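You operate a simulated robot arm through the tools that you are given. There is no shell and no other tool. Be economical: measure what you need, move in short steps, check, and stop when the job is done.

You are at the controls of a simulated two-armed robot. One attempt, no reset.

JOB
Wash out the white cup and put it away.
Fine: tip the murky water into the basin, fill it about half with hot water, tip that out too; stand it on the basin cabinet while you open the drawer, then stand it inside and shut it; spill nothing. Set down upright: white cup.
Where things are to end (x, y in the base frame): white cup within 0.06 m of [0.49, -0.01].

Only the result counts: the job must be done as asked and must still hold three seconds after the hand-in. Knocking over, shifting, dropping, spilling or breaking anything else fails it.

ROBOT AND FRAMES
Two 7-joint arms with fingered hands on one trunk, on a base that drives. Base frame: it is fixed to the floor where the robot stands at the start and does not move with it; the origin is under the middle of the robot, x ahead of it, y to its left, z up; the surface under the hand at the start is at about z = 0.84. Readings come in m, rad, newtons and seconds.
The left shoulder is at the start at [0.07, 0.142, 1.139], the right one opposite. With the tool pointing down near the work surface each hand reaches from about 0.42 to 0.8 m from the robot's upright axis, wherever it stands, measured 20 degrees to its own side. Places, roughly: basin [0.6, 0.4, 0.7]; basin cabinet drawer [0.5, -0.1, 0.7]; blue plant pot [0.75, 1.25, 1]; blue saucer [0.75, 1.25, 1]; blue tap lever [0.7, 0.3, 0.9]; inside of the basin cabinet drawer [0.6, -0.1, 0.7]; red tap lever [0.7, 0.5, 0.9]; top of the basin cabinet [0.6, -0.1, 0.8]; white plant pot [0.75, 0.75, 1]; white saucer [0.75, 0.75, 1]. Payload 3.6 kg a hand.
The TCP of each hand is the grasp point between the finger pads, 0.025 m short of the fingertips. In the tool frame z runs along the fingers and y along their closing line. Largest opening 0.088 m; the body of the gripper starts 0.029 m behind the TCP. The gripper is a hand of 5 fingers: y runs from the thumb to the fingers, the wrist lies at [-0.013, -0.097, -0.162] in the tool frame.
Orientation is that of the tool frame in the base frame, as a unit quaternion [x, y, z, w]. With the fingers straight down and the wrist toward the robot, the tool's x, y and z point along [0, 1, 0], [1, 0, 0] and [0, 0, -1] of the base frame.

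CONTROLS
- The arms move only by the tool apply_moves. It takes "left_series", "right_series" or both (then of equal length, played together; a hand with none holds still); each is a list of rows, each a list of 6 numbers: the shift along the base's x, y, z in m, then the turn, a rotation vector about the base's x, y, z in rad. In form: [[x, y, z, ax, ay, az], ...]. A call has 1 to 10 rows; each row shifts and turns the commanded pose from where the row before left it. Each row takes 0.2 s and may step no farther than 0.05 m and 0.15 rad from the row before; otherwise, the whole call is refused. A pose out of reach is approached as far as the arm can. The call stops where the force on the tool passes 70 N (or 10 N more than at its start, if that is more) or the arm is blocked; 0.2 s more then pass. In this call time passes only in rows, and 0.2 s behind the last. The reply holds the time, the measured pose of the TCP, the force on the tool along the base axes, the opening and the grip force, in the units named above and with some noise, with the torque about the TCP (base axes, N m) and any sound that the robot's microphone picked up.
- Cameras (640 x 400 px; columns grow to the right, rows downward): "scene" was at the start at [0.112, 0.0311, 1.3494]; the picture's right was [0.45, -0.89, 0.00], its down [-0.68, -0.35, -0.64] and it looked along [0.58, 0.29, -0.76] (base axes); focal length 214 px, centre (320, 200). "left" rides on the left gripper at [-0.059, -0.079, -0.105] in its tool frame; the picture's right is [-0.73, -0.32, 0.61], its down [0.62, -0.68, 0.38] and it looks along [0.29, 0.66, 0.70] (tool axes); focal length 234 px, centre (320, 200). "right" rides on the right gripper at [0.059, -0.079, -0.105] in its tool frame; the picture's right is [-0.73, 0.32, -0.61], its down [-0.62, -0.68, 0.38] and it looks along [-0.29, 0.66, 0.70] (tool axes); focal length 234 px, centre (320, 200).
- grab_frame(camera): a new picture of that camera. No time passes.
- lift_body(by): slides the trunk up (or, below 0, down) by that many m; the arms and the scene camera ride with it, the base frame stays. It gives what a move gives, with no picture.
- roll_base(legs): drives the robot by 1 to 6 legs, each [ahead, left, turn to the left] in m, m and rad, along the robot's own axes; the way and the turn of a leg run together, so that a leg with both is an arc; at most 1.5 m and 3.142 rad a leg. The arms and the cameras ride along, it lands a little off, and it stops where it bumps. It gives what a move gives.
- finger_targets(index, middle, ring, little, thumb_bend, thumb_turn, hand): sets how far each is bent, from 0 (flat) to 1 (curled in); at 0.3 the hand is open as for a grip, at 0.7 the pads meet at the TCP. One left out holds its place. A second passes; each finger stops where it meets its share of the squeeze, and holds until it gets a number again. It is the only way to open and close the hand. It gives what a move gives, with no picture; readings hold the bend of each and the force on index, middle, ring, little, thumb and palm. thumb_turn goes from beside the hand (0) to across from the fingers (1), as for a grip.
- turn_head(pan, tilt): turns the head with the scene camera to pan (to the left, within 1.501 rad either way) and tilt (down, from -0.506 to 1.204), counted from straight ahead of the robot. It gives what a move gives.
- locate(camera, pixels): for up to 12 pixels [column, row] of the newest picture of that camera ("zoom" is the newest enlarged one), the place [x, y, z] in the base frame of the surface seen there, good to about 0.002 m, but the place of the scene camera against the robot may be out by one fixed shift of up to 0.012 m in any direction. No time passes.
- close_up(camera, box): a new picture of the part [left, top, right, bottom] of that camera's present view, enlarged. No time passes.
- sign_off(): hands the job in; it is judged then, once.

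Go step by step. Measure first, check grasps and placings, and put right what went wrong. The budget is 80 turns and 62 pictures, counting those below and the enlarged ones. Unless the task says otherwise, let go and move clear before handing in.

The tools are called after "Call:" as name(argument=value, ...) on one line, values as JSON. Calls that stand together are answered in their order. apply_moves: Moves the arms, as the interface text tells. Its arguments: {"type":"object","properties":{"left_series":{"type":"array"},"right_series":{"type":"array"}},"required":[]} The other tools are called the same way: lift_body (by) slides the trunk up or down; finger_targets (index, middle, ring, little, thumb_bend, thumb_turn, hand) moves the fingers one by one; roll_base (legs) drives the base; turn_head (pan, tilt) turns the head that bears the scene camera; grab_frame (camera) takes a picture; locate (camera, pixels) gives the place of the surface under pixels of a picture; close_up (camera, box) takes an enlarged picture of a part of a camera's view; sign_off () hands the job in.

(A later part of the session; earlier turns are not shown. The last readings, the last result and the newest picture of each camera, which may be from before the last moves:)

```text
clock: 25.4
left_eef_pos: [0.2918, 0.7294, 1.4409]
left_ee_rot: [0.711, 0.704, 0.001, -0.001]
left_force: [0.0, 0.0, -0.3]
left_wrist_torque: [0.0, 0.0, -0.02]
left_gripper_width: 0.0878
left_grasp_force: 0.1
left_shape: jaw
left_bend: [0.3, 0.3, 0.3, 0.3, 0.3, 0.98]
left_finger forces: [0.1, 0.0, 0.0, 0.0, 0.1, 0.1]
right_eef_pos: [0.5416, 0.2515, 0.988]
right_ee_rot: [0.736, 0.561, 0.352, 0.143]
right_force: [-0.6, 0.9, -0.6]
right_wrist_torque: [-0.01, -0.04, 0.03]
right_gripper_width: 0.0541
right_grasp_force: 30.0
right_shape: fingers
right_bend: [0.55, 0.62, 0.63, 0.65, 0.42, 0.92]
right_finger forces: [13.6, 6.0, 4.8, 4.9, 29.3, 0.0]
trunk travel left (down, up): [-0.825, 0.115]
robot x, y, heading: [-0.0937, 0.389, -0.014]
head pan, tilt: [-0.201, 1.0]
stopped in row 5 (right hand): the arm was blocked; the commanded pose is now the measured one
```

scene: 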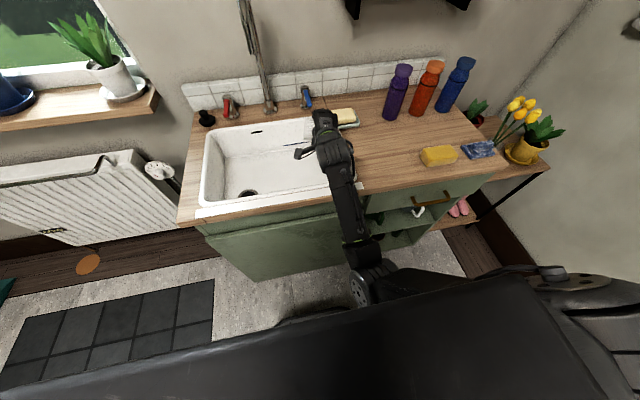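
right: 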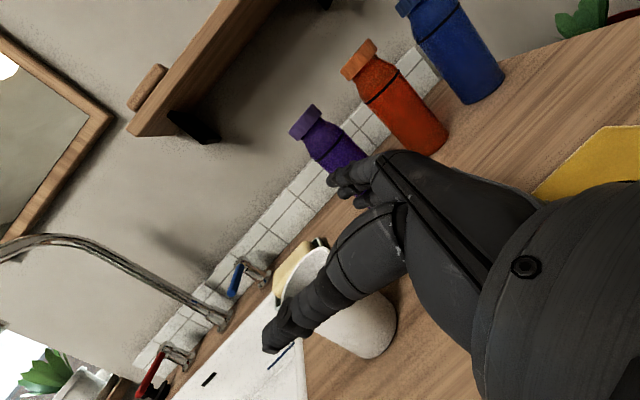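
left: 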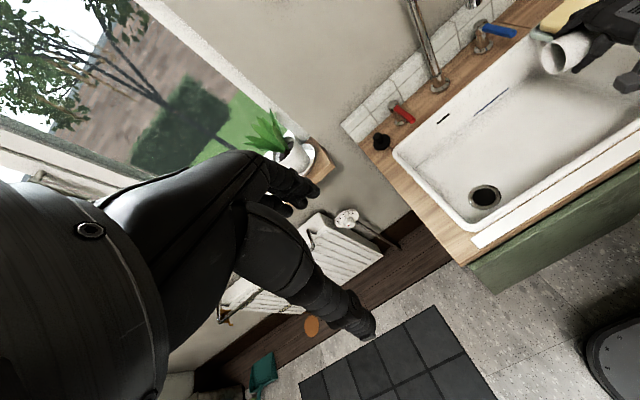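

It is blocked again: the elbow has swung inward in front of the chest (scene ~(370,285)), which is a bad configuration. The cup is empty, so I'll return the hand to its initial fingers-down posture over the basin to reset the elbow, then re-roll along the path that worked before.

Call:
apply_moves(right_series=[[-0.01, 0.005, 0.027, -0.0507, 0.12, 0.0422], [-0.01, 0.005, 0.027, -0.0507, 0.12, 0.0422], [-0.01, 0.005, 0.027, -0.0507, 0.12, 0.0422], [-0.01, 0.005, 0.027, -0.0507, 0.12, 0.0422], [-0.01, 0.005, 0.027, -0.0507, 0.12, 0.0422], [-0.01, 0.005, 0.027, -0.0507, 0.12, 0.0422], [0, 0, 0, 0, 0, 0]])

Call:
grab_frame(camera="scene")

```text
clock: 27.1
left_eef_pos: [0.2923, 0.7286, 1.4401]
left_ee_rot: [0.71, 0.704, 0.001, -0.001]
left_force: [-0.1, 0.4, 0.5]
left_wrist_torque: [0.0, 0.0, 0.02]
left_gripper_width: 0.0878
left_grasp_force: 0.0
left_shape: jaw
left_bend: [0.3, 0.3, 0.3, 0.3, 0.3, 0.98]
left_finger forces: [0.0, 0.0, 0.0, 0.0, 0.0, 0.1]
right_eef_pos: [0.5644, 0.2546, 1.0525]
right_ee_rot: [0.722, 0.692, -0.013, 0.015]
right_force: [-0.4, -1.4, -0.4]
right_wrist_torque: [0.0, 0.01, -0.01]
right_gripper_width: 0.0534
right_grasp_force: 26.7
right_shape: fingers
right_bend: [0.55, 0.63, 0.63, 0.66, 0.42, 0.92]
right_finger forces: [12.9, 5.6, 4.4, 4.2, 26.8, 0.1]
right hand out of reach, approached as far as the arm can: row 4, 5, 6
trunk travel left (down, up): [-0.825, 0.115]
robot x, y, heading: [-0.0926, 0.388, -0.01]
head pan, tilt: [-0.201, 1.0]
stopped in row 7 (right hand): the arm was blocked; the commanded pose is now the measured one
```

```text
38 pictures are left
```

scene: 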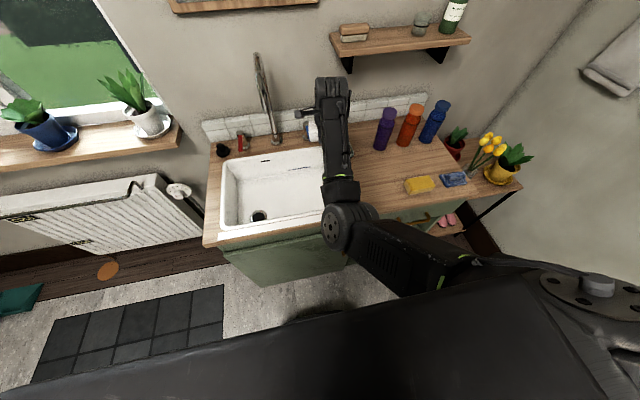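

The upper arm crosses inward to an elbow at scene (340,230), because tipping about the base x axis put the wrist on the left of the cup. I'll yaw the hand to the left so the wrist moves right and draws the elbow outward.

Call:
apply_moves(right_series=[[0, 0.005, 0, 0, 0, 0.12], [0, 0.005, 0, 0, 0, 0.12], [0, 0.005, 0, 0, 0, 0.12], [0, 0.005, 0, 0, 0, 0.12], [0, 0.005, 0, 0, 0, 0.12], [0, 0.005, 0, 0, 0, 0.12], [0, 0.005, 0, 0, 0, 0.12]])

Call:
grab_frame(camera="scene")

```text
clock: 28.8
left_eef_pos: [0.2917, 0.7299, 1.4402]
left_ee_rot: [0.71, 0.704, 0.0, 0.0]
left_force: [0.4, 0.5, 0.8]
left_wrist_torque: [0.0, -0.01, -0.03]
left_gripper_width: 0.088
left_grasp_force: 0.0
left_shape: jaw
left_bend: [0.3, 0.3, 0.3, 0.3, 0.3, 0.98]
left_finger forces: [0.1, 0.0, 0.0, 0.0, 0.0, 0.1]
right_eef_pos: [0.5855, 0.3017, 1.0372]
right_ee_rot: [0.373, 0.928, -0.004, 0.017]
right_force: [0.7, 0.1, -0.4]
right_wrist_torque: [0.0, 0.03, -0.02]
right_gripper_width: 0.0539
right_grasp_force: 27.0
right_shape: fingers
right_bend: [0.55, 0.63, 0.63, 0.66, 0.42, 0.92]
right_finger forces: [13.0, 5.7, 4.4, 4.1, 26.6, 0.1]
right hand out of reach, approached as far as the arm can: row 3, 4, 5, 6, 7
trunk travel left (down, up): [-0.825, 0.115]
robot x, y, heading: [-0.092, 0.3893, -0.004]
head pan, tilt: [-0.201, 1.0]
```

```text
37 pictures are left
```

scene: 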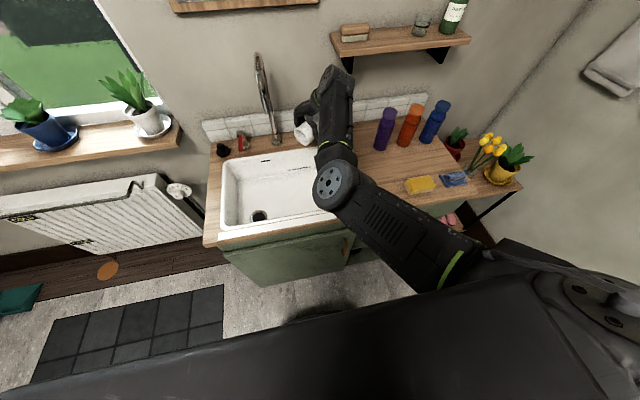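

The hand yawed but the elbow seems to have come up and forward. I'll measure where the elbow, forearm and upper arm really are.

Call:
locate(camera="scene", pixels=[[335, 185], [335, 155], [335, 110], [385, 215], [440, 250], [460, 265], [500, 265], [600, 290]])

```text
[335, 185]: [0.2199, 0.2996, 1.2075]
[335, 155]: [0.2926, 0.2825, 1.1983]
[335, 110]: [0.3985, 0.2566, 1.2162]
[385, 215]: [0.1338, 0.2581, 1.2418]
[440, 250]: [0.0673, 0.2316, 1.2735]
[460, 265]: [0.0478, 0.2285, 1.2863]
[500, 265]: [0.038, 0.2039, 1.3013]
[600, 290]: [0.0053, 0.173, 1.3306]
```

The elbow centre is near (0.22, 0.29, 1.17), so the arm is almost straight rather than flipped; the wrist bend is the limit. I'll undo the yaw, then roll toward a handshake with fingers at only 25°, in line with the forearm.

Call:
apply_moves(right_series=[[0, -0.005, 0, 0, 0, -0.14], [0, -0.005, 0, 0, 0, -0.14], [0, -0.005, 0, 0, 0, -0.14], [0, -0.005, 0, 0, 0, -0.14], [0, -0.005, 0, 0, 0, -0.14], [0, -0.005, 0, 0, 0, -0.14]])

Call:
apply_moves(right_series=[[0, 0, 0.005, 0.0989, -0.063, -0.063], [0, 0, 0.005, 0.0989, -0.063, -0.063], [0, 0, 0.005, 0.0989, -0.063, -0.063], [0, 0, 0.005, 0.0989, -0.063, -0.063], [0, 0, 0.005, 0.0989, -0.063, -0.063], [0, 0, 0.005, 0.0989, -0.063, -0.063], [0, 0, 0.005, 0.0989, -0.063, -0.063]])

```text
clock: 30.1
left_eef_pos: [0.2907, 0.7313, 1.4416]
left_ee_rot: [0.71, 0.704, 0.0, 0.0]
left_force: [-0.7, 0.6, -0.3]
left_wrist_torque: [0.0, 0.02, 0.0]
left_gripper_width: 0.0875
left_grasp_force: 0.0
left_shape: jaw
left_bend: [0.3, 0.3, 0.3, 0.3, 0.3, 0.98]
left_finger forces: [0.1, 0.1, 0.1, 0.0, 0.0, 0.1]
right_eef_pos: [0.5905, 0.2568, 1.043]
right_ee_rot: [0.727, 0.687, -0.01, 0.02]
right_force: [0.4, -0.6, -1.2]
right_wrist_torque: [0.0, -0.03, 0.03]
right_gripper_width: 0.0534
right_grasp_force: 26.5
right_shape: fingers
right_bend: [0.55, 0.63, 0.63, 0.66, 0.42, 0.92]
right_finger forces: [13.0, 5.4, 4.3, 4.1, 26.7, 0.1]
trunk travel left (down, up): [-0.825, 0.115]
robot x, y, heading: [-0.0923, 0.387, -0.009]
head pan, tilt: [-0.201, 1.0]
```

```text
clock: 31.9
left_eef_pos: [0.2921, 0.7303, 1.4407]
left_ee_rot: [0.711, 0.704, 0.0, -0.001]
left_force: [-0.9, 0.8, 0.4]
left_wrist_torque: [-0.04, 0.01, 0.04]
left_gripper_width: 0.0877
left_grasp_force: 0.1
left_shape: jaw
left_bend: [0.3, 0.3, 0.3, 0.3, 0.3, 0.98]
left_finger forces: [0.1, 0.1, 0.0, 0.0, 0.0, 0.0]
right_eef_pos: [0.5966, 0.2129, 1.0816]
right_ee_rot: [0.81, 0.459, 0.363, -0.032]
right_force: [0.0, 0.3, -1.0]
right_wrist_torque: [0.04, -0.03, 0.0]
right_gripper_width: 0.0538
right_grasp_force: 27.6
right_shape: fingers
right_bend: [0.55, 0.63, 0.63, 0.66, 0.42, 0.92]
right_finger forces: [12.9, 5.6, 4.4, 4.1, 26.8, 0.1]
trunk travel left (down, up): [-0.825, 0.115]
robot x, y, heading: [-0.0891, 0.391, -0.013]
head pan, tilt: [-0.201, 1.0]
stopped in row 7 (right hand): the arm was blocked; the commanded pose is now the measured one
```

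Progress: the cup is now at about 52° tilt. I'll continue with a freshly computed rotation, letting the hand drift back and right where the arm is freer.

Call:
apply_moves(right_series=[[-0.006, -0.005, 0, 0.108, -0.0723, -0.0473], [-0.006, -0.005, 0, 0.108, -0.0723, -0.0473], [-0.006, -0.005, 0, 0.108, -0.0723, -0.0473], [-0.006, -0.005, 0, 0.108, -0.0723, -0.0473], [-0.006, -0.005, 0, 0.108, -0.0723, -0.0473], [-0.006, -0.005, 0, 0.108, -0.0723, -0.0473], [-0.006, -0.005, 0, 0.108, -0.0723, -0.0473]])

Call:
grab_frame(camera="scene")

```text
clock: 33.2
left_eef_pos: [0.2917, 0.7292, 1.4404]
left_ee_rot: [0.71, 0.704, 0.001, -0.001]
left_force: [-0.1, -0.1, -0.4]
left_wrist_torque: [-0.02, -0.02, 0.01]
left_gripper_width: 0.0878
left_grasp_force: 0.1
left_shape: jaw
left_bend: [0.3, 0.3, 0.3, 0.3, 0.3, 0.98]
left_finger forces: [0.0, 0.0, 0.1, 0.0, 0.1, 0.0]
right_eef_pos: [0.5826, 0.1304, 1.1402]
right_ee_rot: [0.724, 0.268, 0.635, -0.046]
right_force: [0.0, 0.5, -1.5]
right_wrist_torque: [0.0, 0.0, -0.02]
right_gripper_width: 0.0537
right_grasp_force: 26.8
right_shape: fingers
right_bend: [0.55, 0.63, 0.63, 0.66, 0.42, 0.92]
right_finger forces: [13.0, 5.5, 4.3, 4.1, 26.6, 0.0]
trunk travel left (down, up): [-0.825, 0.115]
robot x, y, heading: [-0.0925, 0.3887, -0.013]
head pan, tilt: [-0.201, 1.0]
stopped in row 6 (right hand): the arm was blocked; the commanded pose is now the measured one
```

```text
36 pictures are left
```

scene: 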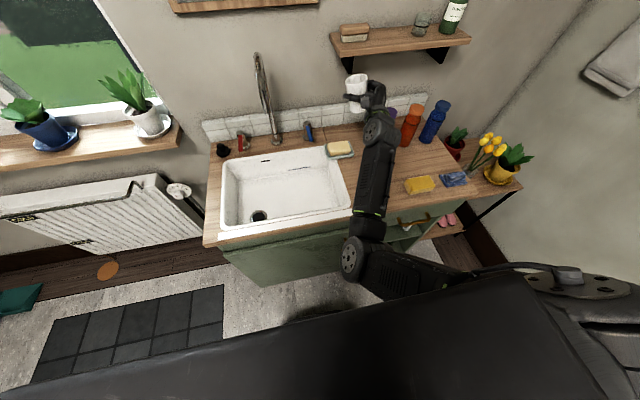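

The cup is almost upright (19° tilt) at (0.583, 0.130, 1.14), so the arm is comfortable when the hand is right of the shoulder. I'll pull back and lower slightly, then straighten the rest.

Call:
apply_moves(right_series=[[-0.012, 0, -0.02, 0, 0, 0], [-0.012, 0, -0.02, 0, 0, 0], [-0.012, 0, -0.02, 0, 0, 0], [-0.012, 0, -0.02, 0, 0, 0], [0, 0, 0, 0.085, -0.0125, 0], [0, 0, 0, 0.085, -0.0125, 0], [0, 0, 0, 0.085, -0.0125, 0], [0, 0, 0, 0.085, -0.0125, 0]])

```text
clock: 35.2
left_eef_pos: [0.2919, 0.7297, 1.4405]
left_ee_rot: [0.71, 0.704, 0.0, 0.0]
left_force: [-0.8, 0.0, 0.1]
left_wrist_torque: [0.01, 0.01, 0.02]
left_gripper_width: 0.0878
left_grasp_force: 0.2
left_shape: jaw
left_bend: [0.3, 0.3, 0.3, 0.3, 0.3, 0.98]
left_finger forces: [0.0, 0.0, 0.0, 0.0, 0.0, 0.0]
right_eef_pos: [0.5308, 0.1039, 1.0545]
right_ee_rot: [0.701, 0.176, 0.678, -0.133]
right_force: [-0.1, 0.3, -0.1]
right_wrist_torque: [0.01, 0.01, 0.01]
right_gripper_width: 0.0536
right_grasp_force: 26.8
right_shape: fingers
right_bend: [0.55, 0.63, 0.63, 0.66, 0.42, 0.92]
right_finger forces: [13.0, 5.6, 4.4, 4.0, 26.7, 0.1]
trunk travel left (down, up): [-0.825, 0.115]
robot x, y, heading: [-0.0906, 0.3898, -0.01]
head pan, tilt: [-0.201, 1.0]
stopped in row 8 (right hand): the arm was blocked; the commanded pose is now the measured one
```

The cup is upright within 4° at (0.531, 0.104, 1.054), fingers at 25°. I'll lower to about z 0.96, then swing the hand left with some yaw, to see how far it follows cleanly.

Call:
apply_moves(right_series=[[0, 0, -0.025, 0, 0, 0], [0, 0, -0.025, 0, 0, 0], [0, 0, -0.025, 0, 0, 0], [-0.005, 0, -0.02, 0, 0, 0], [-0.005, 0.01, 0, 0.02, 0, 0.06], [-0.005, 0.01, 0, 0.02, 0, 0.06], [-0.005, 0.01, 0, 0.02, 0, 0.06], [0, 0.01, 0, 0, 0, 0.06]])

Call:
apply_moves(right_series=[[0, 0.015, 0, 0, 0, 0.05], [0, 0.015, 0, 0, 0, 0.05], [0, 0.02, 0, 0, 0, 0.03], [0, 0.02, 0, 0, 0, 0.03], [0, 0.02, 0, 0, 0, 0]])

```text
clock: 37.0
left_eef_pos: [0.2921, 0.7298, 1.441]
left_ee_rot: [0.71, 0.705, 0.0, -0.001]
left_force: [0.3, 0.3, -0.6]
left_wrist_torque: [0.02, -0.03, 0.02]
left_gripper_width: 0.0877
left_grasp_force: 0.1
left_shape: jaw
left_bend: [0.3, 0.3, 0.3, 0.3, 0.3, 0.98]
left_finger forces: [0.0, 0.0, 0.0, 0.0, 0.0, 0.0]
right_eef_pos: [0.5107, 0.1456, 0.9609]
right_ee_rot: [0.671, 0.237, 0.662, -0.236]
right_force: [-0.1, -1.1, -0.7]
right_wrist_torque: [-0.03, 0.01, 0.03]
right_gripper_width: 0.0534
right_grasp_force: 26.3
right_shape: fingers
right_bend: [0.55, 0.63, 0.63, 0.66, 0.42, 0.92]
right_finger forces: [13.1, 5.6, 4.3, 3.9, 26.4, 0.0]
trunk travel left (down, up): [-0.825, 0.115]
robot x, y, heading: [-0.0927, 0.3857, -0.013]
head pan, tilt: [-0.201, 1.0]
```

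```text
clock: 38.2
left_eef_pos: [0.2922, 0.7311, 1.4401]
left_ee_rot: [0.71, 0.704, 0.0, 0.0]
left_force: [-0.6, 0.6, 0.3]
left_wrist_torque: [0.02, 0.0, -0.01]
left_gripper_width: 0.0875
left_grasp_force: 0.1
left_shape: jaw
left_bend: [0.3, 0.3, 0.3, 0.3, 0.3, 0.98]
left_finger forces: [0.0, 0.0, 0.0, 0.0, 0.0, 0.0]
right_eef_pos: [0.5087, 0.2377, 0.9591]
right_ee_rot: [0.651, 0.29, 0.64, -0.287]
right_force: [0.1, 1.0, -0.9]
right_wrist_torque: [0.02, 0.02, -0.01]
right_gripper_width: 0.0533
right_grasp_force: 25.7
right_shape: fingers
right_bend: [0.55, 0.63, 0.63, 0.66, 0.42, 0.92]
right_finger forces: [13.1, 5.4, 4.4, 3.8, 26.4, 0.0]
trunk travel left (down, up): [-0.825, 0.115]
robot x, y, heading: [-0.0939, 0.3892, -0.007]
head pan, tilt: [-0.201, 1.0]
```

The hand tracks well with the trunk raised. I'll continue moving it toward the spot under the spout, (0.575, 0.394).

Call:
apply_moves(right_series=[[0.0083, 0.0195, 0, 0, 0, 0], [0.0083, 0.0195, 0, 0, 0, 0], [0.0083, 0.0195, 0, 0, 0, 0], [0.0083, 0.0195, 0, 0, 0, 0], [0.0083, 0.0195, 0, 0, 0, 0], [0.0083, 0.0195, 0, 0, 0, 0], [0.0083, 0.0195, 0, 0, 0, 0], [0.0083, 0.0195, 0, 0, 0, 0]])

Call:
turn_head(pan=0.1, tilt=0.8)

Call:
close_up(camera="scene", box=[180, 60, 480, 250])

```text
clock: 40.0
left_eef_pos: [0.2927, 0.731, 1.4404]
left_ee_rot: [0.71, 0.704, 0.0, -0.001]
left_force: [-0.2, 0.3, 0.1]
left_wrist_torque: [0.01, -0.01, 0.01]
left_gripper_width: 0.0878
left_grasp_force: 0.1
left_shape: jaw
left_bend: [0.3, 0.3, 0.3, 0.3, 0.3, 0.98]
left_finger forces: [0.0, 0.0, 0.0, 0.0, 0.0, 0.0]
right_eef_pos: [0.5736, 0.3941, 0.9596]
right_ee_rot: [0.65, 0.291, 0.641, -0.287]
right_force: [0.3, -0.2, -0.2]
right_wrist_torque: [-0.01, -0.01, -0.02]
right_gripper_width: 0.0536
right_grasp_force: 26.4
right_shape: fingers
right_bend: [0.55, 0.63, 0.64, 0.66, 0.42, 0.92]
right_finger forces: [12.8, 5.4, 4.2, 3.7, 26.1, 0.1]
trunk travel left (down, up): [-0.825, 0.115]
robot x, y, heading: [-0.0921, 0.391, -0.004]
head pan, tilt: [-0.201, 1.0]
```

```text
clock: 40.8
left_eef_pos: [0.2914, 0.7309, 1.4411]
left_ee_rot: [0.71, 0.704, 0.0, -0.001]
left_force: [0.8, 0.0, 0.1]
left_wrist_torque: [0.01, -0.03, 0.0]
left_gripper_width: 0.0878
left_grasp_force: 0.0
left_shape: jaw
left_bend: [0.3, 0.3, 0.3, 0.3, 0.3, 0.98]
left_finger forces: [0.1, 0.0, 0.0, 0.0, 0.1, 0.0]
right_eef_pos: [0.5735, 0.3924, 0.9592]
right_ee_rot: [0.65, 0.29, 0.642, -0.287]
right_force: [0.3, -0.3, 0.0]
right_wrist_torque: [0.0, 0.0, 0.03]
right_gripper_width: 0.0538
right_grasp_force: 25.8
right_shape: fingers
right_bend: [0.55, 0.63, 0.64, 0.66, 0.42, 0.92]
right_finger forces: [12.9, 5.4, 4.2, 3.9, 25.9, 0.0]
trunk travel left (down, up): [-0.825, 0.115]
robot x, y, heading: [-0.0924, 0.3906, -0.014]
head pan, tilt: [0.099, 0.799]
```

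```text
2.11 times, centred on (330, 155) of scene
```

zoom: 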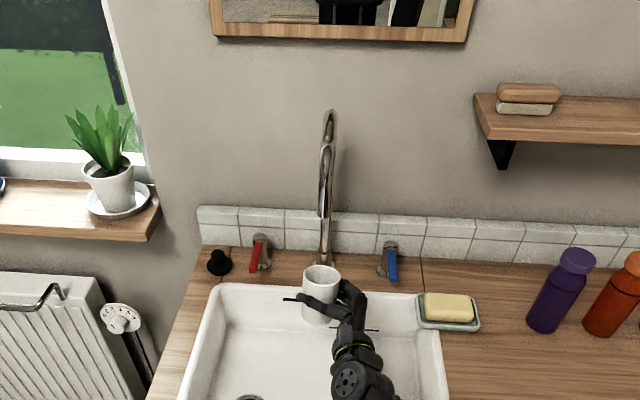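

The cup is upright near the spout. I'll compare the spout tip and cup rim in the same picture.

Call:
close_up(camera="scene", box=[280, 100, 380, 220])

```text
3.33 times, centred on (330, 160) of scene
```

zoom: 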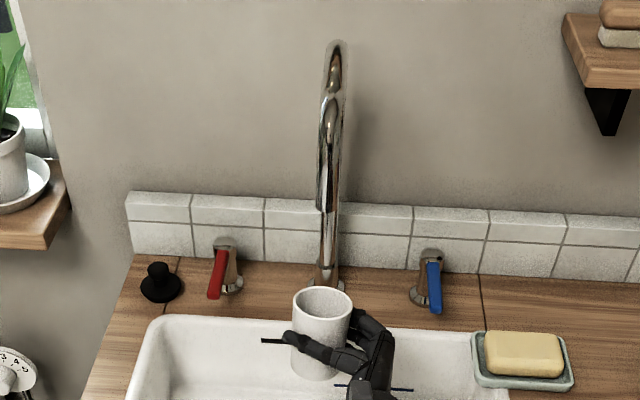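

Call:
locate(camera="zoom", pixels=[[325, 207], [325, 195], [320, 200], [331, 200], [295, 298], [322, 288], [350, 298], [322, 318], [217, 272], [223, 250], [213, 295], [226, 290]])

```text
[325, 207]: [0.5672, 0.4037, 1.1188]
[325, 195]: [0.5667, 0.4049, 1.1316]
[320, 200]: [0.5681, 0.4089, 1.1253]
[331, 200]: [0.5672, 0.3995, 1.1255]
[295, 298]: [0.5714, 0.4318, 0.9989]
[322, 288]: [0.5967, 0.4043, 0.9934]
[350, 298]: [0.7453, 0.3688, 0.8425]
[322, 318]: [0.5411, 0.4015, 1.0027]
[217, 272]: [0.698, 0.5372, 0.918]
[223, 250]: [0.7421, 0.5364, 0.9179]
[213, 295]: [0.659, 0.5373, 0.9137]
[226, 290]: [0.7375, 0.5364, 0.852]
```

The cup centre is 0.009 m short of the spout axis and leans about 9° forward. The lever needs more reach for the left arm, so I'll level the cup, pull the right hand back 0.09 and drive forward 0.1.

Call:
apply_moves(right_series=[[-0.018, 0, 0, 0, -0.03, 0], [-0.018, 0, 0, 0, -0.03, 0], [-0.018, 0, 0, 0, -0.03, 0], [-0.018, 0, 0, 0, -0.03, 0], [-0.018, 0, 0, 0, -0.02, 0]])

Call:
roll_base(legs=[[0.1, 0.0, 0.01]])

```text
clock: 42.0
left_eef_pos: [0.292, 0.7303, 1.4397]
left_ee_rot: [0.71, 0.704, 0.0, 0.0]
left_force: [-0.2, -0.9, 0.5]
left_wrist_torque: [0.01, 0.01, 0.01]
left_gripper_width: 0.0876
left_grasp_force: 0.1
left_shape: jaw
left_bend: [0.3, 0.3, 0.3, 0.3, 0.3, 0.98]
left_finger forces: [0.0, 0.1, 0.0, 0.0, 0.0, 0.1]
right_eef_pos: [0.4841, 0.3913, 0.9604]
right_ee_rot: [0.603, 0.31, 0.686, -0.265]
right_force: [-1.1, -0.8, 0.3]
right_wrist_torque: [-0.02, -0.03, 0.02]
right_gripper_width: 0.0534
right_grasp_force: 26.2
right_shape: fingers
right_bend: [0.55, 0.63, 0.64, 0.66, 0.42, 0.92]
right_finger forces: [12.8, 5.4, 4.1, 3.7, 25.8, 0.0]
trunk travel left (down, up): [-0.825, 0.115]
robot x, y, heading: [-0.0959, 0.3852, -0.007]
head pan, tilt: [0.099, 0.799]
```

```text
clock: 43.1
left_eef_pos: [0.38, 0.7345, 1.4419]
left_ee_rot: [0.707, 0.708, 0.001, 0.0]
left_force: [0.5, 0.0, -0.2]
left_wrist_torque: [0.02, 0.0, 0.0]
left_gripper_width: 0.0876
left_grasp_force: 0.0
left_shape: jaw
left_bend: [0.3, 0.3, 0.3, 0.3, 0.3, 0.98]
left_finger forces: [0.1, 0.1, 0.1, 0.1, 0.0, 0.1]
right_eef_pos: [0.5793, 0.3968, 0.9613]
right_ee_rot: [0.601, 0.313, 0.684, -0.269]
right_force: [1.1, -0.2, -0.4]
right_wrist_torque: [0.0, -0.02, -0.02]
right_gripper_width: 0.0535
right_grasp_force: 26.1
right_shape: fingers
right_bend: [0.55, 0.63, 0.64, 0.66, 0.42, 0.92]
right_finger forces: [12.7, 5.4, 4.3, 3.8, 25.7, 0.0]
trunk travel left (down, up): [-0.825, 0.115]
robot x, y, heading: [0.003, 0.3882, -0.003]
head pan, tilt: [0.099, 0.799]
```

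The robot is at x 0.003 and the cup is under the spout. Now I'll bring the left hand over the red lever with fingers down, yawed about -50° so thumb and fingers can straddle it.

Call:
apply_moves(left_series=[[0.028, -0.018, -0.025, 0, 0, -0.087], [0.028, -0.018, -0.025, 0, 0, -0.087], [0.028, -0.018, -0.025, 0, 0, -0.087], [0.028, -0.018, -0.025, 0, 0, -0.087], [0.028, -0.018, -0.025, 0, 0, -0.087], [0.028, -0.018, -0.025, 0, 0, -0.087], [0.028, -0.018, -0.025, 0, 0, -0.087], [0.028, -0.018, -0.025, 0, 0, -0.087], [0.028, -0.018, -0.025, 0, 0, -0.087], [0.028, -0.018, -0.025, 0, 0, -0.087]])

Call:
close_up(camera="scene", box=[180, 60, 440, 250])

```text
clock: 45.3
left_eef_pos: [0.6535, 0.5587, 1.1892]
left_ee_rot: [0.939, 0.344, 0.0, 0.001]
left_force: [0.3, 0.3, -0.6]
left_wrist_torque: [0.01, 0.01, 0.01]
left_gripper_width: 0.0877
left_grasp_force: 0.0
left_shape: jaw
left_bend: [0.3, 0.3, 0.3, 0.3, 0.3, 0.98]
left_finger forces: [0.1, 0.0, 0.0, 0.0, 0.0, 0.1]
left hand out of reach, approached as far as the arm can: row 10
right_eef_pos: [0.583, 0.3973, 0.9588]
right_ee_rot: [0.603, 0.312, 0.683, -0.269]
right_force: [0.1, -1.0, -0.7]
right_wrist_torque: [-0.01, 0.06, 0.01]
right_gripper_width: 0.0536
right_grasp_force: 26.2
right_shape: fingers
right_bend: [0.55, 0.63, 0.64, 0.66, 0.42, 0.92]
right_finger forces: [12.7, 5.4, 4.3, 3.7, 25.8, 0.1]
trunk travel left (down, up): [-0.825, 0.115]
robot x, y, heading: [0.0066, 0.3926, 0.004]
head pan, tilt: [0.099, 0.799]
```

```text
2.11 times, centred on (310, 155) of scene
```

zoom: 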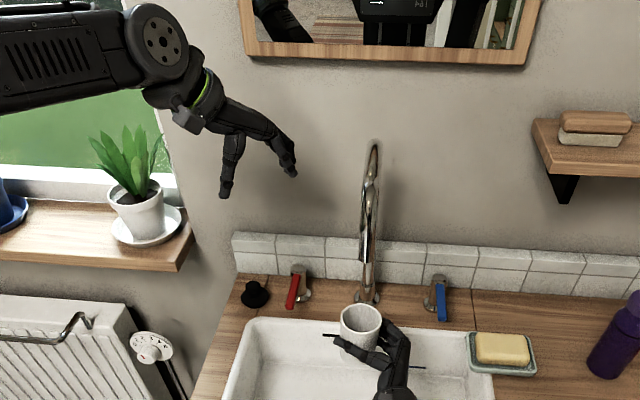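

The left hand is above the lever, thumb left and fingers right. I'll descend to z about 0.99 and check the alignment.

Call:
apply_moves(left_series=[[0.003, -0.002, -0.025, 0, 0, 0], [0.003, -0.002, -0.025, 0, 0, 0], [0.003, -0.002, -0.025, 0, 0, 0], [0.003, -0.002, -0.025, 0, 0, 0], [0.003, -0.002, -0.025, 0, 0, 0], [0.003, -0.002, -0.025, 0, 0, 0], [0.003, -0.002, -0.025, 0, 0, 0], [0.003, -0.002, -0.025, 0, 0, 0]])

Call:
close_up(camera="scene", box=[220, 120, 380, 230])

Call:
grab_frame(camera="left")

```text
clock: 47.1
left_eef_pos: [0.5942, 0.5774, 1.0355]
left_ee_rot: [0.939, 0.345, 0.001, 0.001]
left_force: [0.4, 0.2, -0.5]
left_wrist_torque: [0.0, 0.01, 0.02]
left_gripper_width: 0.0881
left_grasp_force: 0.0
left_shape: jaw
left_bend: [0.3, 0.3, 0.3, 0.3, 0.3, 0.98]
left_finger forces: [0.1, 0.0, 0.1, 0.0, 0.0, 0.0]
left hand out of reach, approached as far as the arm can: row 1, 2, 3, 4, 5, 6, 7, 8
right_eef_pos: [0.5817, 0.3969, 0.9601]
right_ee_rot: [0.602, 0.312, 0.684, -0.27]
right_force: [0.6, -0.4, -0.5]
right_wrist_torque: [-0.01, 0.0, 0.02]
right_gripper_width: 0.0536
right_grasp_force: 26.1
right_shape: fingers
right_bend: [0.55, 0.63, 0.64, 0.66, 0.42, 0.92]
right_finger forces: [12.7, 5.4, 4.2, 3.7, 25.8, 0.0]
trunk travel left (down, up): [-0.825, 0.115]
robot x, y, heading: [0.0029, 0.3903, 0.002]
head pan, tilt: [0.099, 0.799]
```

```text
3.64 times, centred on (300, 175) of scene
```

zoom: 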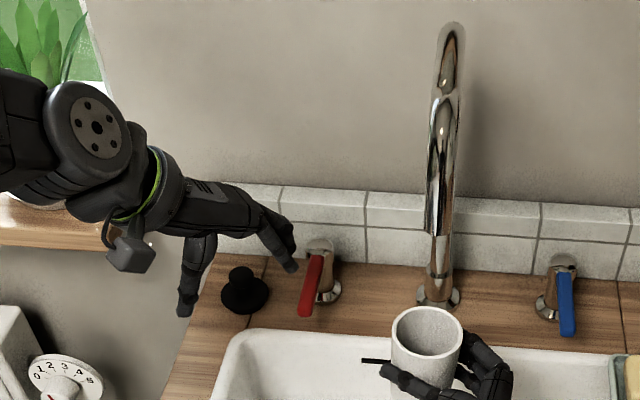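

```text
31 pictures are left
```

left: 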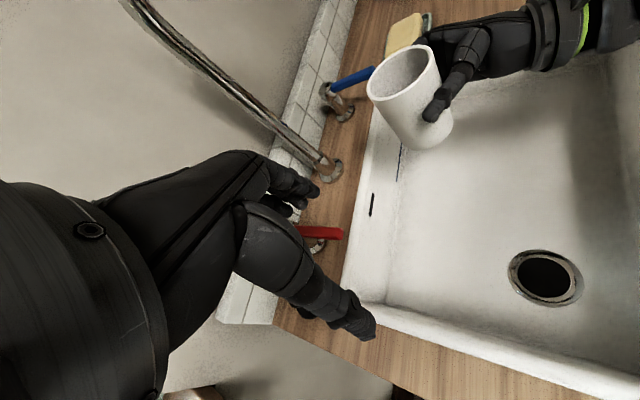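

The straight-down pose is out of reach (stuck at x 0.594). A 40° forward-pitched hand needs less reach and can pinch the lever from the front, thumb under and fingers over, so I'll unyaw and pitch the left hand.

Call:
apply_moves(left_series=[[-0.008, -0.007, 0.004, 0, 0, 0.124], [-0.008, -0.007, 0.004, 0, 0, 0.124], [-0.008, -0.007, 0.004, 0, 0, 0.124], [-0.008, -0.005, 0.004, 0, 0, 0.124], [-0.008, -0.005, 0.004, 0, 0, 0.124], [0, 0, 0, 0, 0, 0.124], [0, 0, 0, 0, 0, 0.122]])

Call:
apply_moves(left_series=[[0, 0, 0, 0, -0.14, 0], [0, 0, 0, 0, -0.14, 0], [0, 0, 0, 0, -0.14, 0], [0, 0, 0, 0, -0.14, 0], [0, 0, 0, 0, -0.14, 0]])

Call:
close_up(camera="scene", box=[220, 110, 400, 240])

```text
clock: 48.7
left_eef_pos: [0.5566, 0.5488, 1.0524]
left_ee_rot: [0.727, 0.686, -0.005, -0.005]
left_force: [-0.5, -0.6, -0.7]
left_wrist_torque: [0.03, -0.01, -0.01]
left_gripper_width: 0.0878
left_grasp_force: 0.2
left_shape: jaw
left_bend: [0.3, 0.3, 0.3, 0.3, 0.3, 0.98]
left_finger forces: [0.1, 0.1, 0.0, 0.0, 0.0, 0.1]
left hand out of reach, approached as far as the arm can: row 3
right_eef_pos: [0.58, 0.3974, 0.9601]
right_ee_rot: [0.601, 0.313, 0.684, -0.269]
right_force: [0.4, -0.3, -0.5]
right_wrist_torque: [0.02, 0.0, -0.01]
right_gripper_width: 0.0534
right_grasp_force: 25.9
right_shape: fingers
right_bend: [0.55, 0.63, 0.64, 0.66, 0.42, 0.92]
right_finger forces: [12.8, 5.3, 4.2, 3.8, 25.8, 0.0]
trunk travel left (down, up): [-0.825, 0.115]
robot x, y, heading: [0.0039, 0.3904, -0.001]
head pan, tilt: [0.099, 0.799]
```

```text
clock: 49.9
left_eef_pos: [0.5517, 0.5659, 1.0752]
left_ee_rot: [0.685, 0.645, 0.246, 0.231]
left_force: [-0.7, -0.4, 0.2]
left_wrist_torque: [0.03, -0.02, -0.02]
left_gripper_width: 0.0876
left_grasp_force: 0.0
left_shape: jaw
left_bend: [0.3, 0.3, 0.3, 0.3, 0.3, 0.98]
left_finger forces: [0.0, 0.0, 0.1, 0.1, 0.0, 0.0]
left hand out of reach, approached as far as the arm can: row 4, 5
right_eef_pos: [0.5809, 0.3982, 0.9597]
right_ee_rot: [0.601, 0.313, 0.684, -0.27]
right_force: [0.5, 0.1, 0.1]
right_wrist_torque: [-0.02, 0.0, 0.0]
right_gripper_width: 0.0535
right_grasp_force: 25.6
right_shape: fingers
right_bend: [0.55, 0.63, 0.64, 0.66, 0.42, 0.92]
right_finger forces: [12.7, 5.4, 4.2, 3.8, 25.8, 0.0]
trunk travel left (down, up): [-0.825, 0.115]
robot x, y, heading: [0.0058, 0.387, -0.007]
head pan, tilt: [0.099, 0.799]
```

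```text
3.08 times, centred on (310, 175) of scene
```

zoom: 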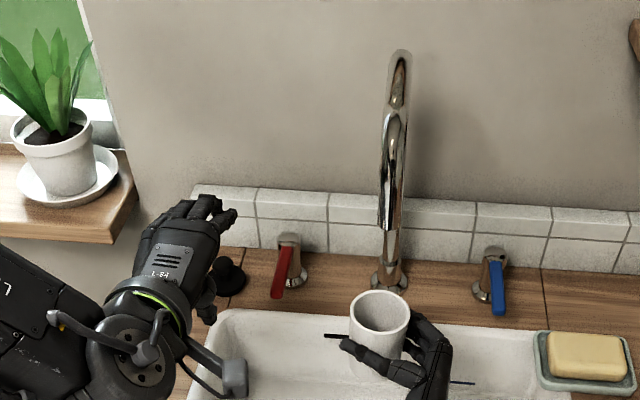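

The left hand is pitched 40° as wanted. I'll measure the black plug beside the lever before lowering.

Call:
locate(camera="zoom", pixels=[[228, 262], [216, 285], [244, 280], [230, 293], [277, 293], [284, 250], [292, 238], [205, 305], [222, 213]])

Call:
apply_moves(left_series=[[0.01, -0.006, -0.018, 0, 0, 0], [0.01, -0.006, -0.018, 0, 0, 0], [0.01, -0.006, -0.018, 0, 0, 0], [0.01, -0.006, -0.018, 0, 0, 0], [0.008, -0.002, -0.018, 0, 0, 0]])

Call:
close_up(camera="scene", box=[220, 110, 400, 240])

```text
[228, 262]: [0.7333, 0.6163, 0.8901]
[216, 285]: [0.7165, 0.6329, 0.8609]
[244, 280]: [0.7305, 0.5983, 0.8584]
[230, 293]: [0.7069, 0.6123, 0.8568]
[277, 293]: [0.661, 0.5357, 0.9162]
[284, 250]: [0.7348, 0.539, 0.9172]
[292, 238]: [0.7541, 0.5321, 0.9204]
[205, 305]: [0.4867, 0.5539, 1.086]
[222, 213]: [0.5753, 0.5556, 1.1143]
```

```text
clock: 51.1
left_eef_pos: [0.5712, 0.5849, 1.0647]
left_ee_rot: [0.686, 0.645, 0.244, 0.231]
left_force: [0.1, -0.1, -0.7]
left_wrist_torque: [0.0, -0.02, 0.0]
left_gripper_width: 0.0877
left_grasp_force: 0.0
left_shape: jaw
left_bend: [0.3, 0.3, 0.3, 0.3, 0.3, 0.98]
left_finger forces: [0.1, 0.0, 0.0, 0.0, 0.1, 0.0]
left hand out of reach, approached as far as the arm can: row 1, 2, 3, 4, 5
right_eef_pos: [0.5812, 0.3977, 0.9598]
right_ee_rot: [0.603, 0.312, 0.683, -0.27]
right_force: [0.3, 0.3, -0.3]
right_wrist_torque: [0.0, -0.01, -0.01]
right_gripper_width: 0.0535
right_grasp_force: 25.9
right_shape: fingers
right_bend: [0.55, 0.63, 0.64, 0.66, 0.42, 0.92]
right_finger forces: [12.7, 5.4, 4.2, 3.7, 25.8, 0.0]
trunk travel left (down, up): [-0.825, 0.115]
robot x, y, heading: [0.0048, 0.3931, -0.003]
head pan, tilt: [0.099, 0.799]
```

```text
3.08 times, centred on (310, 175) of scene
```

zoom: 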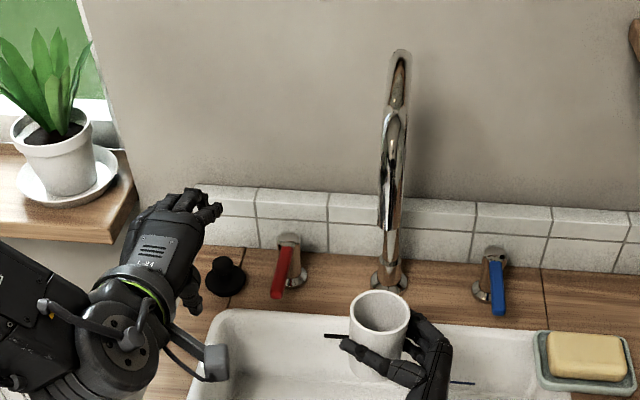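

The pronated left arm hits the same sort of limit. I'll use the mirrored handshake pose, which suits the low arm: fingers forward-right, with thumb and fingers straddling the lever sideways.

Call:
apply_moves(left_series=[[-0.004, 0, -0.003, -0.1327, -0.0208, 0.026], [-0.004, 0, -0.003, -0.1327, -0.0208, 0.026], [-0.004, 0, -0.003, -0.1327, -0.0208, 0.026], [-0.004, 0, -0.003, -0.1327, -0.0208, 0.026], [-0.004, 0, -0.003, -0.1327, -0.0208, 0.026], [-0.004, 0, -0.003, -0.1327, -0.0208, 0.026]])

Call:
apply_moves(left_series=[[-0.004, 0, -0.003, -0.1327, -0.0208, 0.026], [-0.004, 0, -0.003, -0.1327, -0.0208, 0.026], [-0.004, 0, -0.003, -0.1327, -0.0208, 0.026], [-0.004, 0, -0.003, -0.1327, -0.0208, 0.026], [-0.004, 0, -0.003, -0.1327, -0.0208, 0.026], [-0.004, 0, -0.003, -0.1327, -0.0208, 0.026]])

Call:
grab_frame(camera="scene")

```text
clock: 52.5
left_eef_pos: [0.5267, 0.6141, 1.1298]
left_ee_rot: [0.475, 0.726, 0.034, 0.496]
left_force: [0.0, 0.7, -0.8]
left_wrist_torque: [-0.02, 0.0, -0.02]
left_gripper_width: 0.0879
left_grasp_force: 0.1
left_shape: jaw
left_bend: [0.3, 0.3, 0.3, 0.3, 0.3, 0.98]
left_finger forces: [0.0, 0.0, 0.1, 0.1, 0.0, 0.0]
left hand out of reach, approached as far as the arm can: row 1, 2, 3, 4, 5, 6
right_eef_pos: [0.5804, 0.3982, 0.9615]
right_ee_rot: [0.601, 0.312, 0.684, -0.269]
right_force: [0.1, -0.3, -0.4]
right_wrist_torque: [-0.03, -0.02, 0.0]
right_gripper_width: 0.0533
right_grasp_force: 25.6
right_shape: fingers
right_bend: [0.55, 0.63, 0.64, 0.66, 0.42, 0.92]
right_finger forces: [12.7, 5.4, 4.2, 3.7, 25.8, 0.0]
trunk travel left (down, up): [-0.825, 0.115]
robot x, y, heading: [0.0016, 0.3881, -0.004]
head pan, tilt: [0.099, 0.799]
```

```text
clock: 53.9
left_eef_pos: [0.4776, 0.6919, 1.2308]
left_ee_rot: [0.237, 0.706, -0.137, 0.653]
left_force: [0.1, -0.8, 0.1]
left_wrist_torque: [0.02, 0.03, -0.01]
left_gripper_width: 0.0878
left_grasp_force: 0.2
left_shape: jaw
left_bend: [0.3, 0.3, 0.3, 0.3, 0.3, 0.98]
left_finger forces: [0.0, 0.0, 0.0, 0.0, 0.0, 0.0]
left hand out of reach, approached as far as the arm can: row 1, 2, 3, 4, 5, 6
right_eef_pos: [0.5818, 0.3976, 0.9595]
right_ee_rot: [0.602, 0.312, 0.683, -0.27]
right_force: [-0.8, -0.4, -0.7]
right_wrist_torque: [-0.05, 0.03, 0.01]
right_gripper_width: 0.0535
right_grasp_force: 25.7
right_shape: fingers
right_bend: [0.55, 0.63, 0.64, 0.66, 0.42, 0.92]
right_finger forces: [12.8, 5.5, 4.2, 3.7, 25.9, 0.0]
trunk travel left (down, up): [-0.825, 0.115]
robot x, y, heading: [0.0066, 0.386, -0.003]
head pan, tilt: [0.099, 0.799]
```

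```text
28 pictures are left
```

scene: 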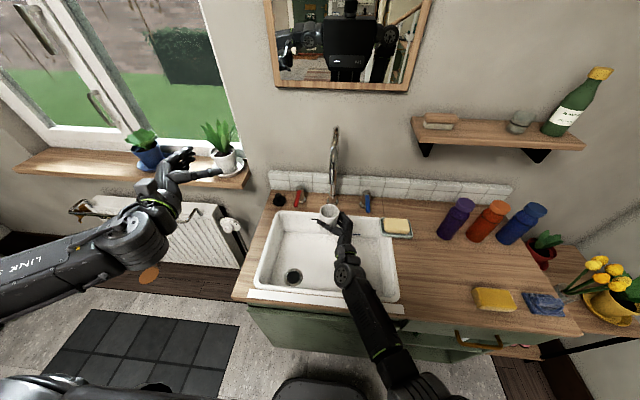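

The left hand now has the handshake pose at (0.478, 0.692, 1.231), clear of the plants. I'll lower it toward the lever's height.

Call:
apply_moves(left_series=[[0.006, -0.0075, -0.034, 0, 0, 0], [0.006, -0.0075, -0.034, 0, 0, 0], [0.006, -0.0075, -0.034, 0, 0, 0], [0.006, -0.0075, -0.034, 0, 0, 0], [0.006, -0.0075, -0.034, 0, 0, 0], [0.006, -0.0075, -0.034, 0, 0, 0], [0.006, -0.0075, -0.034, 0, 0, 0], [0.006, -0.0075, -0.034, 0, 0, 0]])

Call:
apply_moves(left_series=[[0.012, -0.011, -0.005, 0, -0.02, 0], [0.012, -0.011, -0.005, 0, -0.02, 0], [0.012, -0.011, -0.005, 0, -0.02, 0], [0.012, -0.011, -0.005, 0, -0.02, 0], [0.012, -0.011, -0.005, 0, -0.02, 0]])

Call:
close_up(camera="scene", box=[200, 110, 400, 260])

```text
clock: 55.7
left_eef_pos: [0.5221, 0.6303, 0.959]
left_ee_rot: [0.229, 0.702, -0.145, 0.659]
left_force: [0.6, 0.2, -0.3]
left_wrist_torque: [0.0, 0.04, 0.04]
left_gripper_width: 0.0879
left_grasp_force: 0.0
left_shape: jaw
left_bend: [0.3, 0.3, 0.3, 0.3, 0.3, 0.98]
left_finger forces: [0.0, 0.0, 0.1, 0.1, 0.1, 0.1]
right_eef_pos: [0.5822, 0.3973, 0.9596]
right_ee_rot: [0.602, 0.313, 0.683, -0.269]
right_force: [0.9, -1.2, -1.3]
right_wrist_torque: [-0.02, -0.01, -0.02]
right_gripper_width: 0.0536
right_grasp_force: 26.0
right_shape: fingers
right_bend: [0.55, 0.63, 0.64, 0.66, 0.42, 0.92]
right_finger forces: [12.7, 5.4, 4.2, 3.8, 25.9, 0.0]
trunk travel left (down, up): [-0.825, 0.115]
robot x, y, heading: [0.0032, 0.3846, 0.002]
head pan, tilt: [0.099, 0.799]
```

```text
clock: 56.9
left_eef_pos: [0.5844, 0.5758, 0.9346]
left_ee_rot: [0.237, 0.668, -0.134, 0.692]
left_force: [-0.6, -0.6, -0.8]
left_wrist_torque: [0.01, 0.0, -0.01]
left_gripper_width: 0.0875
left_grasp_force: 0.0
left_shape: jaw
left_bend: [0.3, 0.3, 0.3, 0.3, 0.3, 0.98]
left_finger forces: [0.1, 0.0, 0.0, 0.0, 0.0, 0.1]
right_eef_pos: [0.5822, 0.3967, 0.9598]
right_ee_rot: [0.602, 0.313, 0.683, -0.27]
right_force: [0.7, -0.1, -1.2]
right_wrist_torque: [0.01, -0.02, 0.0]
right_gripper_width: 0.0535
right_grasp_force: 26.1
right_shape: fingers
right_bend: [0.55, 0.63, 0.64, 0.66, 0.42, 0.92]
right_finger forces: [12.8, 5.4, 4.3, 3.7, 25.8, 0.0]
trunk travel left (down, up): [-0.825, 0.115]
robot x, y, heading: [0.0074, 0.3841, -0.004]
head pan, tilt: [0.099, 0.799]
```

```text
2.67 times, centred on (300, 185) of scene
```

zoom: 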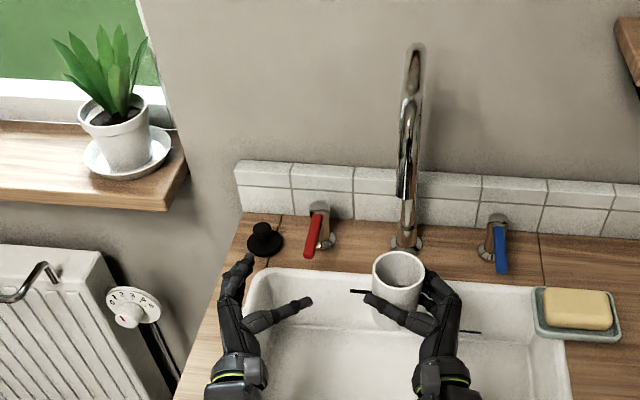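

The left hand tracks well now. The plug (top z 0.89, y ≥ 0.60) is near the fingers, so I'll narrow the hand slightly and slide it so that the lever lies between thumb and fingers.

Call:
finger_targets(hand="left", index=0.42, middle=0.42, ring=0.42, little=0.42, thumb_bend=0.42)

Call:
apply_moves(left_series=[[0.014, -0.008, 0, 0, 0, 0], [0.014, -0.008, 0, 0, 0, 0], [0.014, -0.008, 0, 0, 0, 0], [0.014, -0.008, 0, 0, 0, 0], [0.014, -0.007, 0, 0, 0, 0]])

Call:
close_up(camera="scene", box=[260, 120, 380, 220])

```text
clock: 57.9
left_eef_pos: [0.5836, 0.5758, 0.9339]
left_ee_rot: [0.237, 0.668, -0.135, 0.692]
left_force: [0.3, -0.4, -0.5]
left_wrist_torque: [0.0, 0.0, 0.0]
left_gripper_width: 0.0597
left_grasp_force: 0.0
left_shape: fingers
left_bend: [0.42, 0.42, 0.42, 0.42, 0.42, 0.98]
left_finger forces: [0.0, 0.1, 0.0, 0.1, 0.0, 0.0]
right_eef_pos: [0.5819, 0.398, 0.9601]
right_ee_rot: [0.602, 0.312, 0.684, -0.269]
right_force: [-0.1, 0.0, 0.0]
right_wrist_torque: [0.01, 0.04, 0.01]
right_gripper_width: 0.0535
right_grasp_force: 26.1
right_shape: fingers
right_bend: [0.55, 0.63, 0.64, 0.66, 0.42, 0.92]
right_finger forces: [12.8, 5.4, 4.2, 3.7, 25.8, 0.0]
trunk travel left (down, up): [-0.825, 0.115]
robot x, y, heading: [0.0006, 0.3861, 0.003]
head pan, tilt: [0.099, 0.799]
```

```text
clock: 59.1
left_eef_pos: [0.6534, 0.5386, 0.9335]
left_ee_rot: [0.237, 0.67, -0.133, 0.691]
left_force: [-0.4, -0.7, -1.8]
left_wrist_torque: [0.02, -0.01, 0.0]
left_gripper_width: 0.0595
left_grasp_force: 0.0
left_shape: fingers
left_bend: [0.42, 0.42, 0.42, 0.42, 0.42, 0.98]
left_finger forces: [0.0, 0.0, 0.1, 0.1, 0.0, 0.1]
right_eef_pos: [0.581, 0.399, 0.9596]
right_ee_rot: [0.602, 0.313, 0.684, -0.269]
right_force: [0.0, 0.0, -0.4]
right_wrist_torque: [0.01, -0.02, 0.01]
right_gripper_width: 0.0534
right_grasp_force: 26.2
right_shape: fingers
right_bend: [0.55, 0.63, 0.64, 0.66, 0.42, 0.92]
right_finger forces: [12.7, 5.4, 4.2, 3.7, 25.8, 0.0]
trunk travel left (down, up): [-0.825, 0.115]
robot x, y, heading: [0.0073, 0.3894, -0.001]
head pan, tilt: [0.099, 0.799]
```

```text
4.00 times, centred on (320, 170) of scene
```

zoom: 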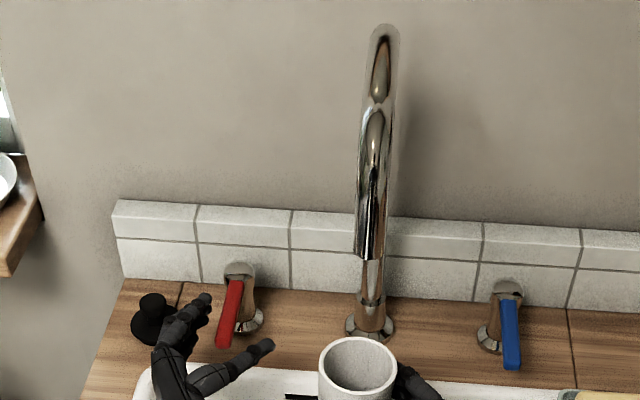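

The lever lies between thumb and fingers at zoom (230,312). Before opening, I'll check that the cup is centred under the spout.

Call:
locate(camera="zoom", pixels=[[368, 256], [368, 245], [357, 338], [359, 389], [321, 368], [398, 368], [150, 297], [232, 310], [195, 305], [262, 347]])

```text
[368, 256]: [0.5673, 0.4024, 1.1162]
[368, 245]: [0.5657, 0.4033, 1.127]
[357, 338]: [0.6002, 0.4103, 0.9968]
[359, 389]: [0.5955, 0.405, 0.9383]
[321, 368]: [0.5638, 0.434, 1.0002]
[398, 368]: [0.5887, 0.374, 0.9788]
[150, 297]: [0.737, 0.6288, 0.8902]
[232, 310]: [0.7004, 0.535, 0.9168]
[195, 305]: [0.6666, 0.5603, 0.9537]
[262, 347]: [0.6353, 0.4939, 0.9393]
```

The cup centre (~0.574, 0.406) matches the spout axis (~0.577, 0.403). I'll nudge the red lever to the right with the fingers and watch force and sound.

Call:
apply_moves(left_series=[[0, -0.01, 0, 0, 0, 0], [0, -0.01, 0, 0, 0, 0], [0, -0.01, 0, 0, 0, 0]])

Call:
close_up(camera="scene", box=[260, 120, 380, 220])

```text
clock: 59.9
left_eef_pos: [0.6538, 0.5119, 0.9336]
left_ee_rot: [0.236, 0.669, -0.132, 0.693]
left_force: [-1.7, 9.3, 2.9]
left_wrist_torque: [0.34, -0.07, 0.31]
left_gripper_width: 0.0596
left_grasp_force: 4.7
left_shape: fingers
left_bend: [0.42, 0.42, 0.38, 0.38, 0.42, 0.98]
left_finger forces: [0.0, 0.1, 4.3, 5.6, 0.0, 0.1]
right_eef_pos: [0.5806, 0.3998, 0.9607]
right_ee_rot: [0.602, 0.313, 0.684, -0.269]
right_force: [-0.2, -0.6, 0.0]
right_wrist_torque: [-0.02, -0.01, 0.02]
right_gripper_width: 0.0536
right_grasp_force: 25.4
right_shape: fingers
right_bend: [0.55, 0.63, 0.64, 0.66, 0.42, 0.92]
right_finger forces: [12.8, 5.3, 4.2, 3.8, 25.8, 0.0]
trunk travel left (down, up): [-0.825, 0.115]
robot x, y, heading: [0.0048, 0.3873, 0.002]
head pan, tilt: [0.099, 0.799]
```

```text
4.00 times, centred on (320, 170) of scene
```

zoom: 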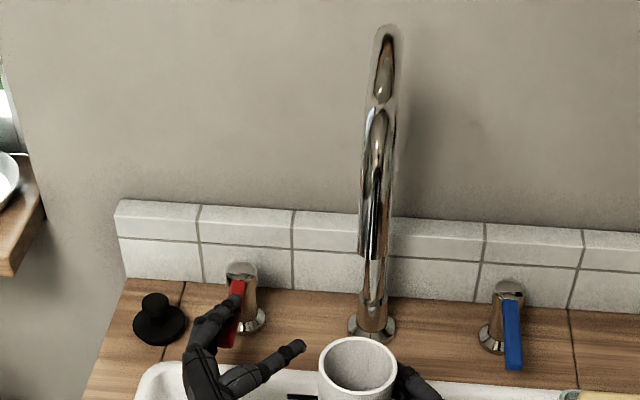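

Contact at about 9 N, with the lever barely turned. I'll press one step more to see whether it yields this way.

Call:
apply_moves(left_series=[[0, -0.01, 0, 0, 0, 0], [0, -0.008, 0, 0, 0, 0]])

Call:
close_up(camera="scene", box=[260, 120, 380, 220])

```text
clock: 60.5
left_eef_pos: [0.6529, 0.5085, 0.9314]
left_ee_rot: [0.243, 0.672, -0.12, 0.689]
left_force: [-2.5, 12.3, 8.2]
left_wrist_torque: [0.61, -0.19, 0.37]
left_gripper_width: 0.0596
left_grasp_force: 7.6
left_shape: fingers
left_bend: [0.42, 0.42, 0.36, 0.36, 0.42, 0.98]
left_finger forces: [0.1, 0.0, 8.2, 7.9, 0.0, 0.0]
right_eef_pos: [0.5802, 0.4006, 0.9609]
right_ee_rot: [0.602, 0.314, 0.684, -0.268]
right_force: [0.3, -0.3, -0.5]
right_wrist_torque: [-0.01, 0.02, -0.02]
right_gripper_width: 0.0535
right_grasp_force: 26.1
right_shape: fingers
right_bend: [0.55, 0.63, 0.64, 0.66, 0.42, 0.92]
right_finger forces: [12.7, 5.3, 4.2, 3.7, 25.9, 0.0]
trunk travel left (down, up): [-0.825, 0.115]
robot x, y, heading: [0.0066, 0.3874, -0.003]
head pan, tilt: [0.099, 0.799]
```

```text
4.00 times, centred on (320, 170) of scene
```

zoom: 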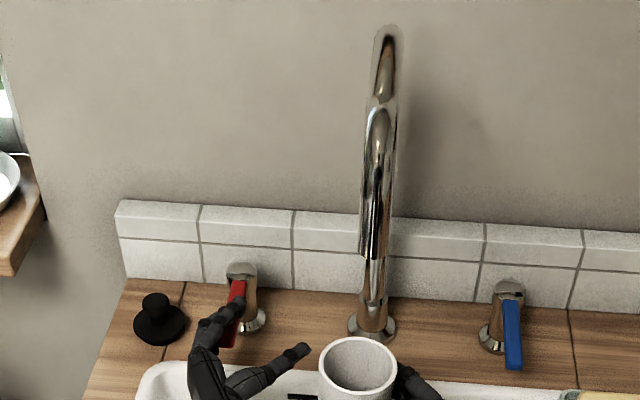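

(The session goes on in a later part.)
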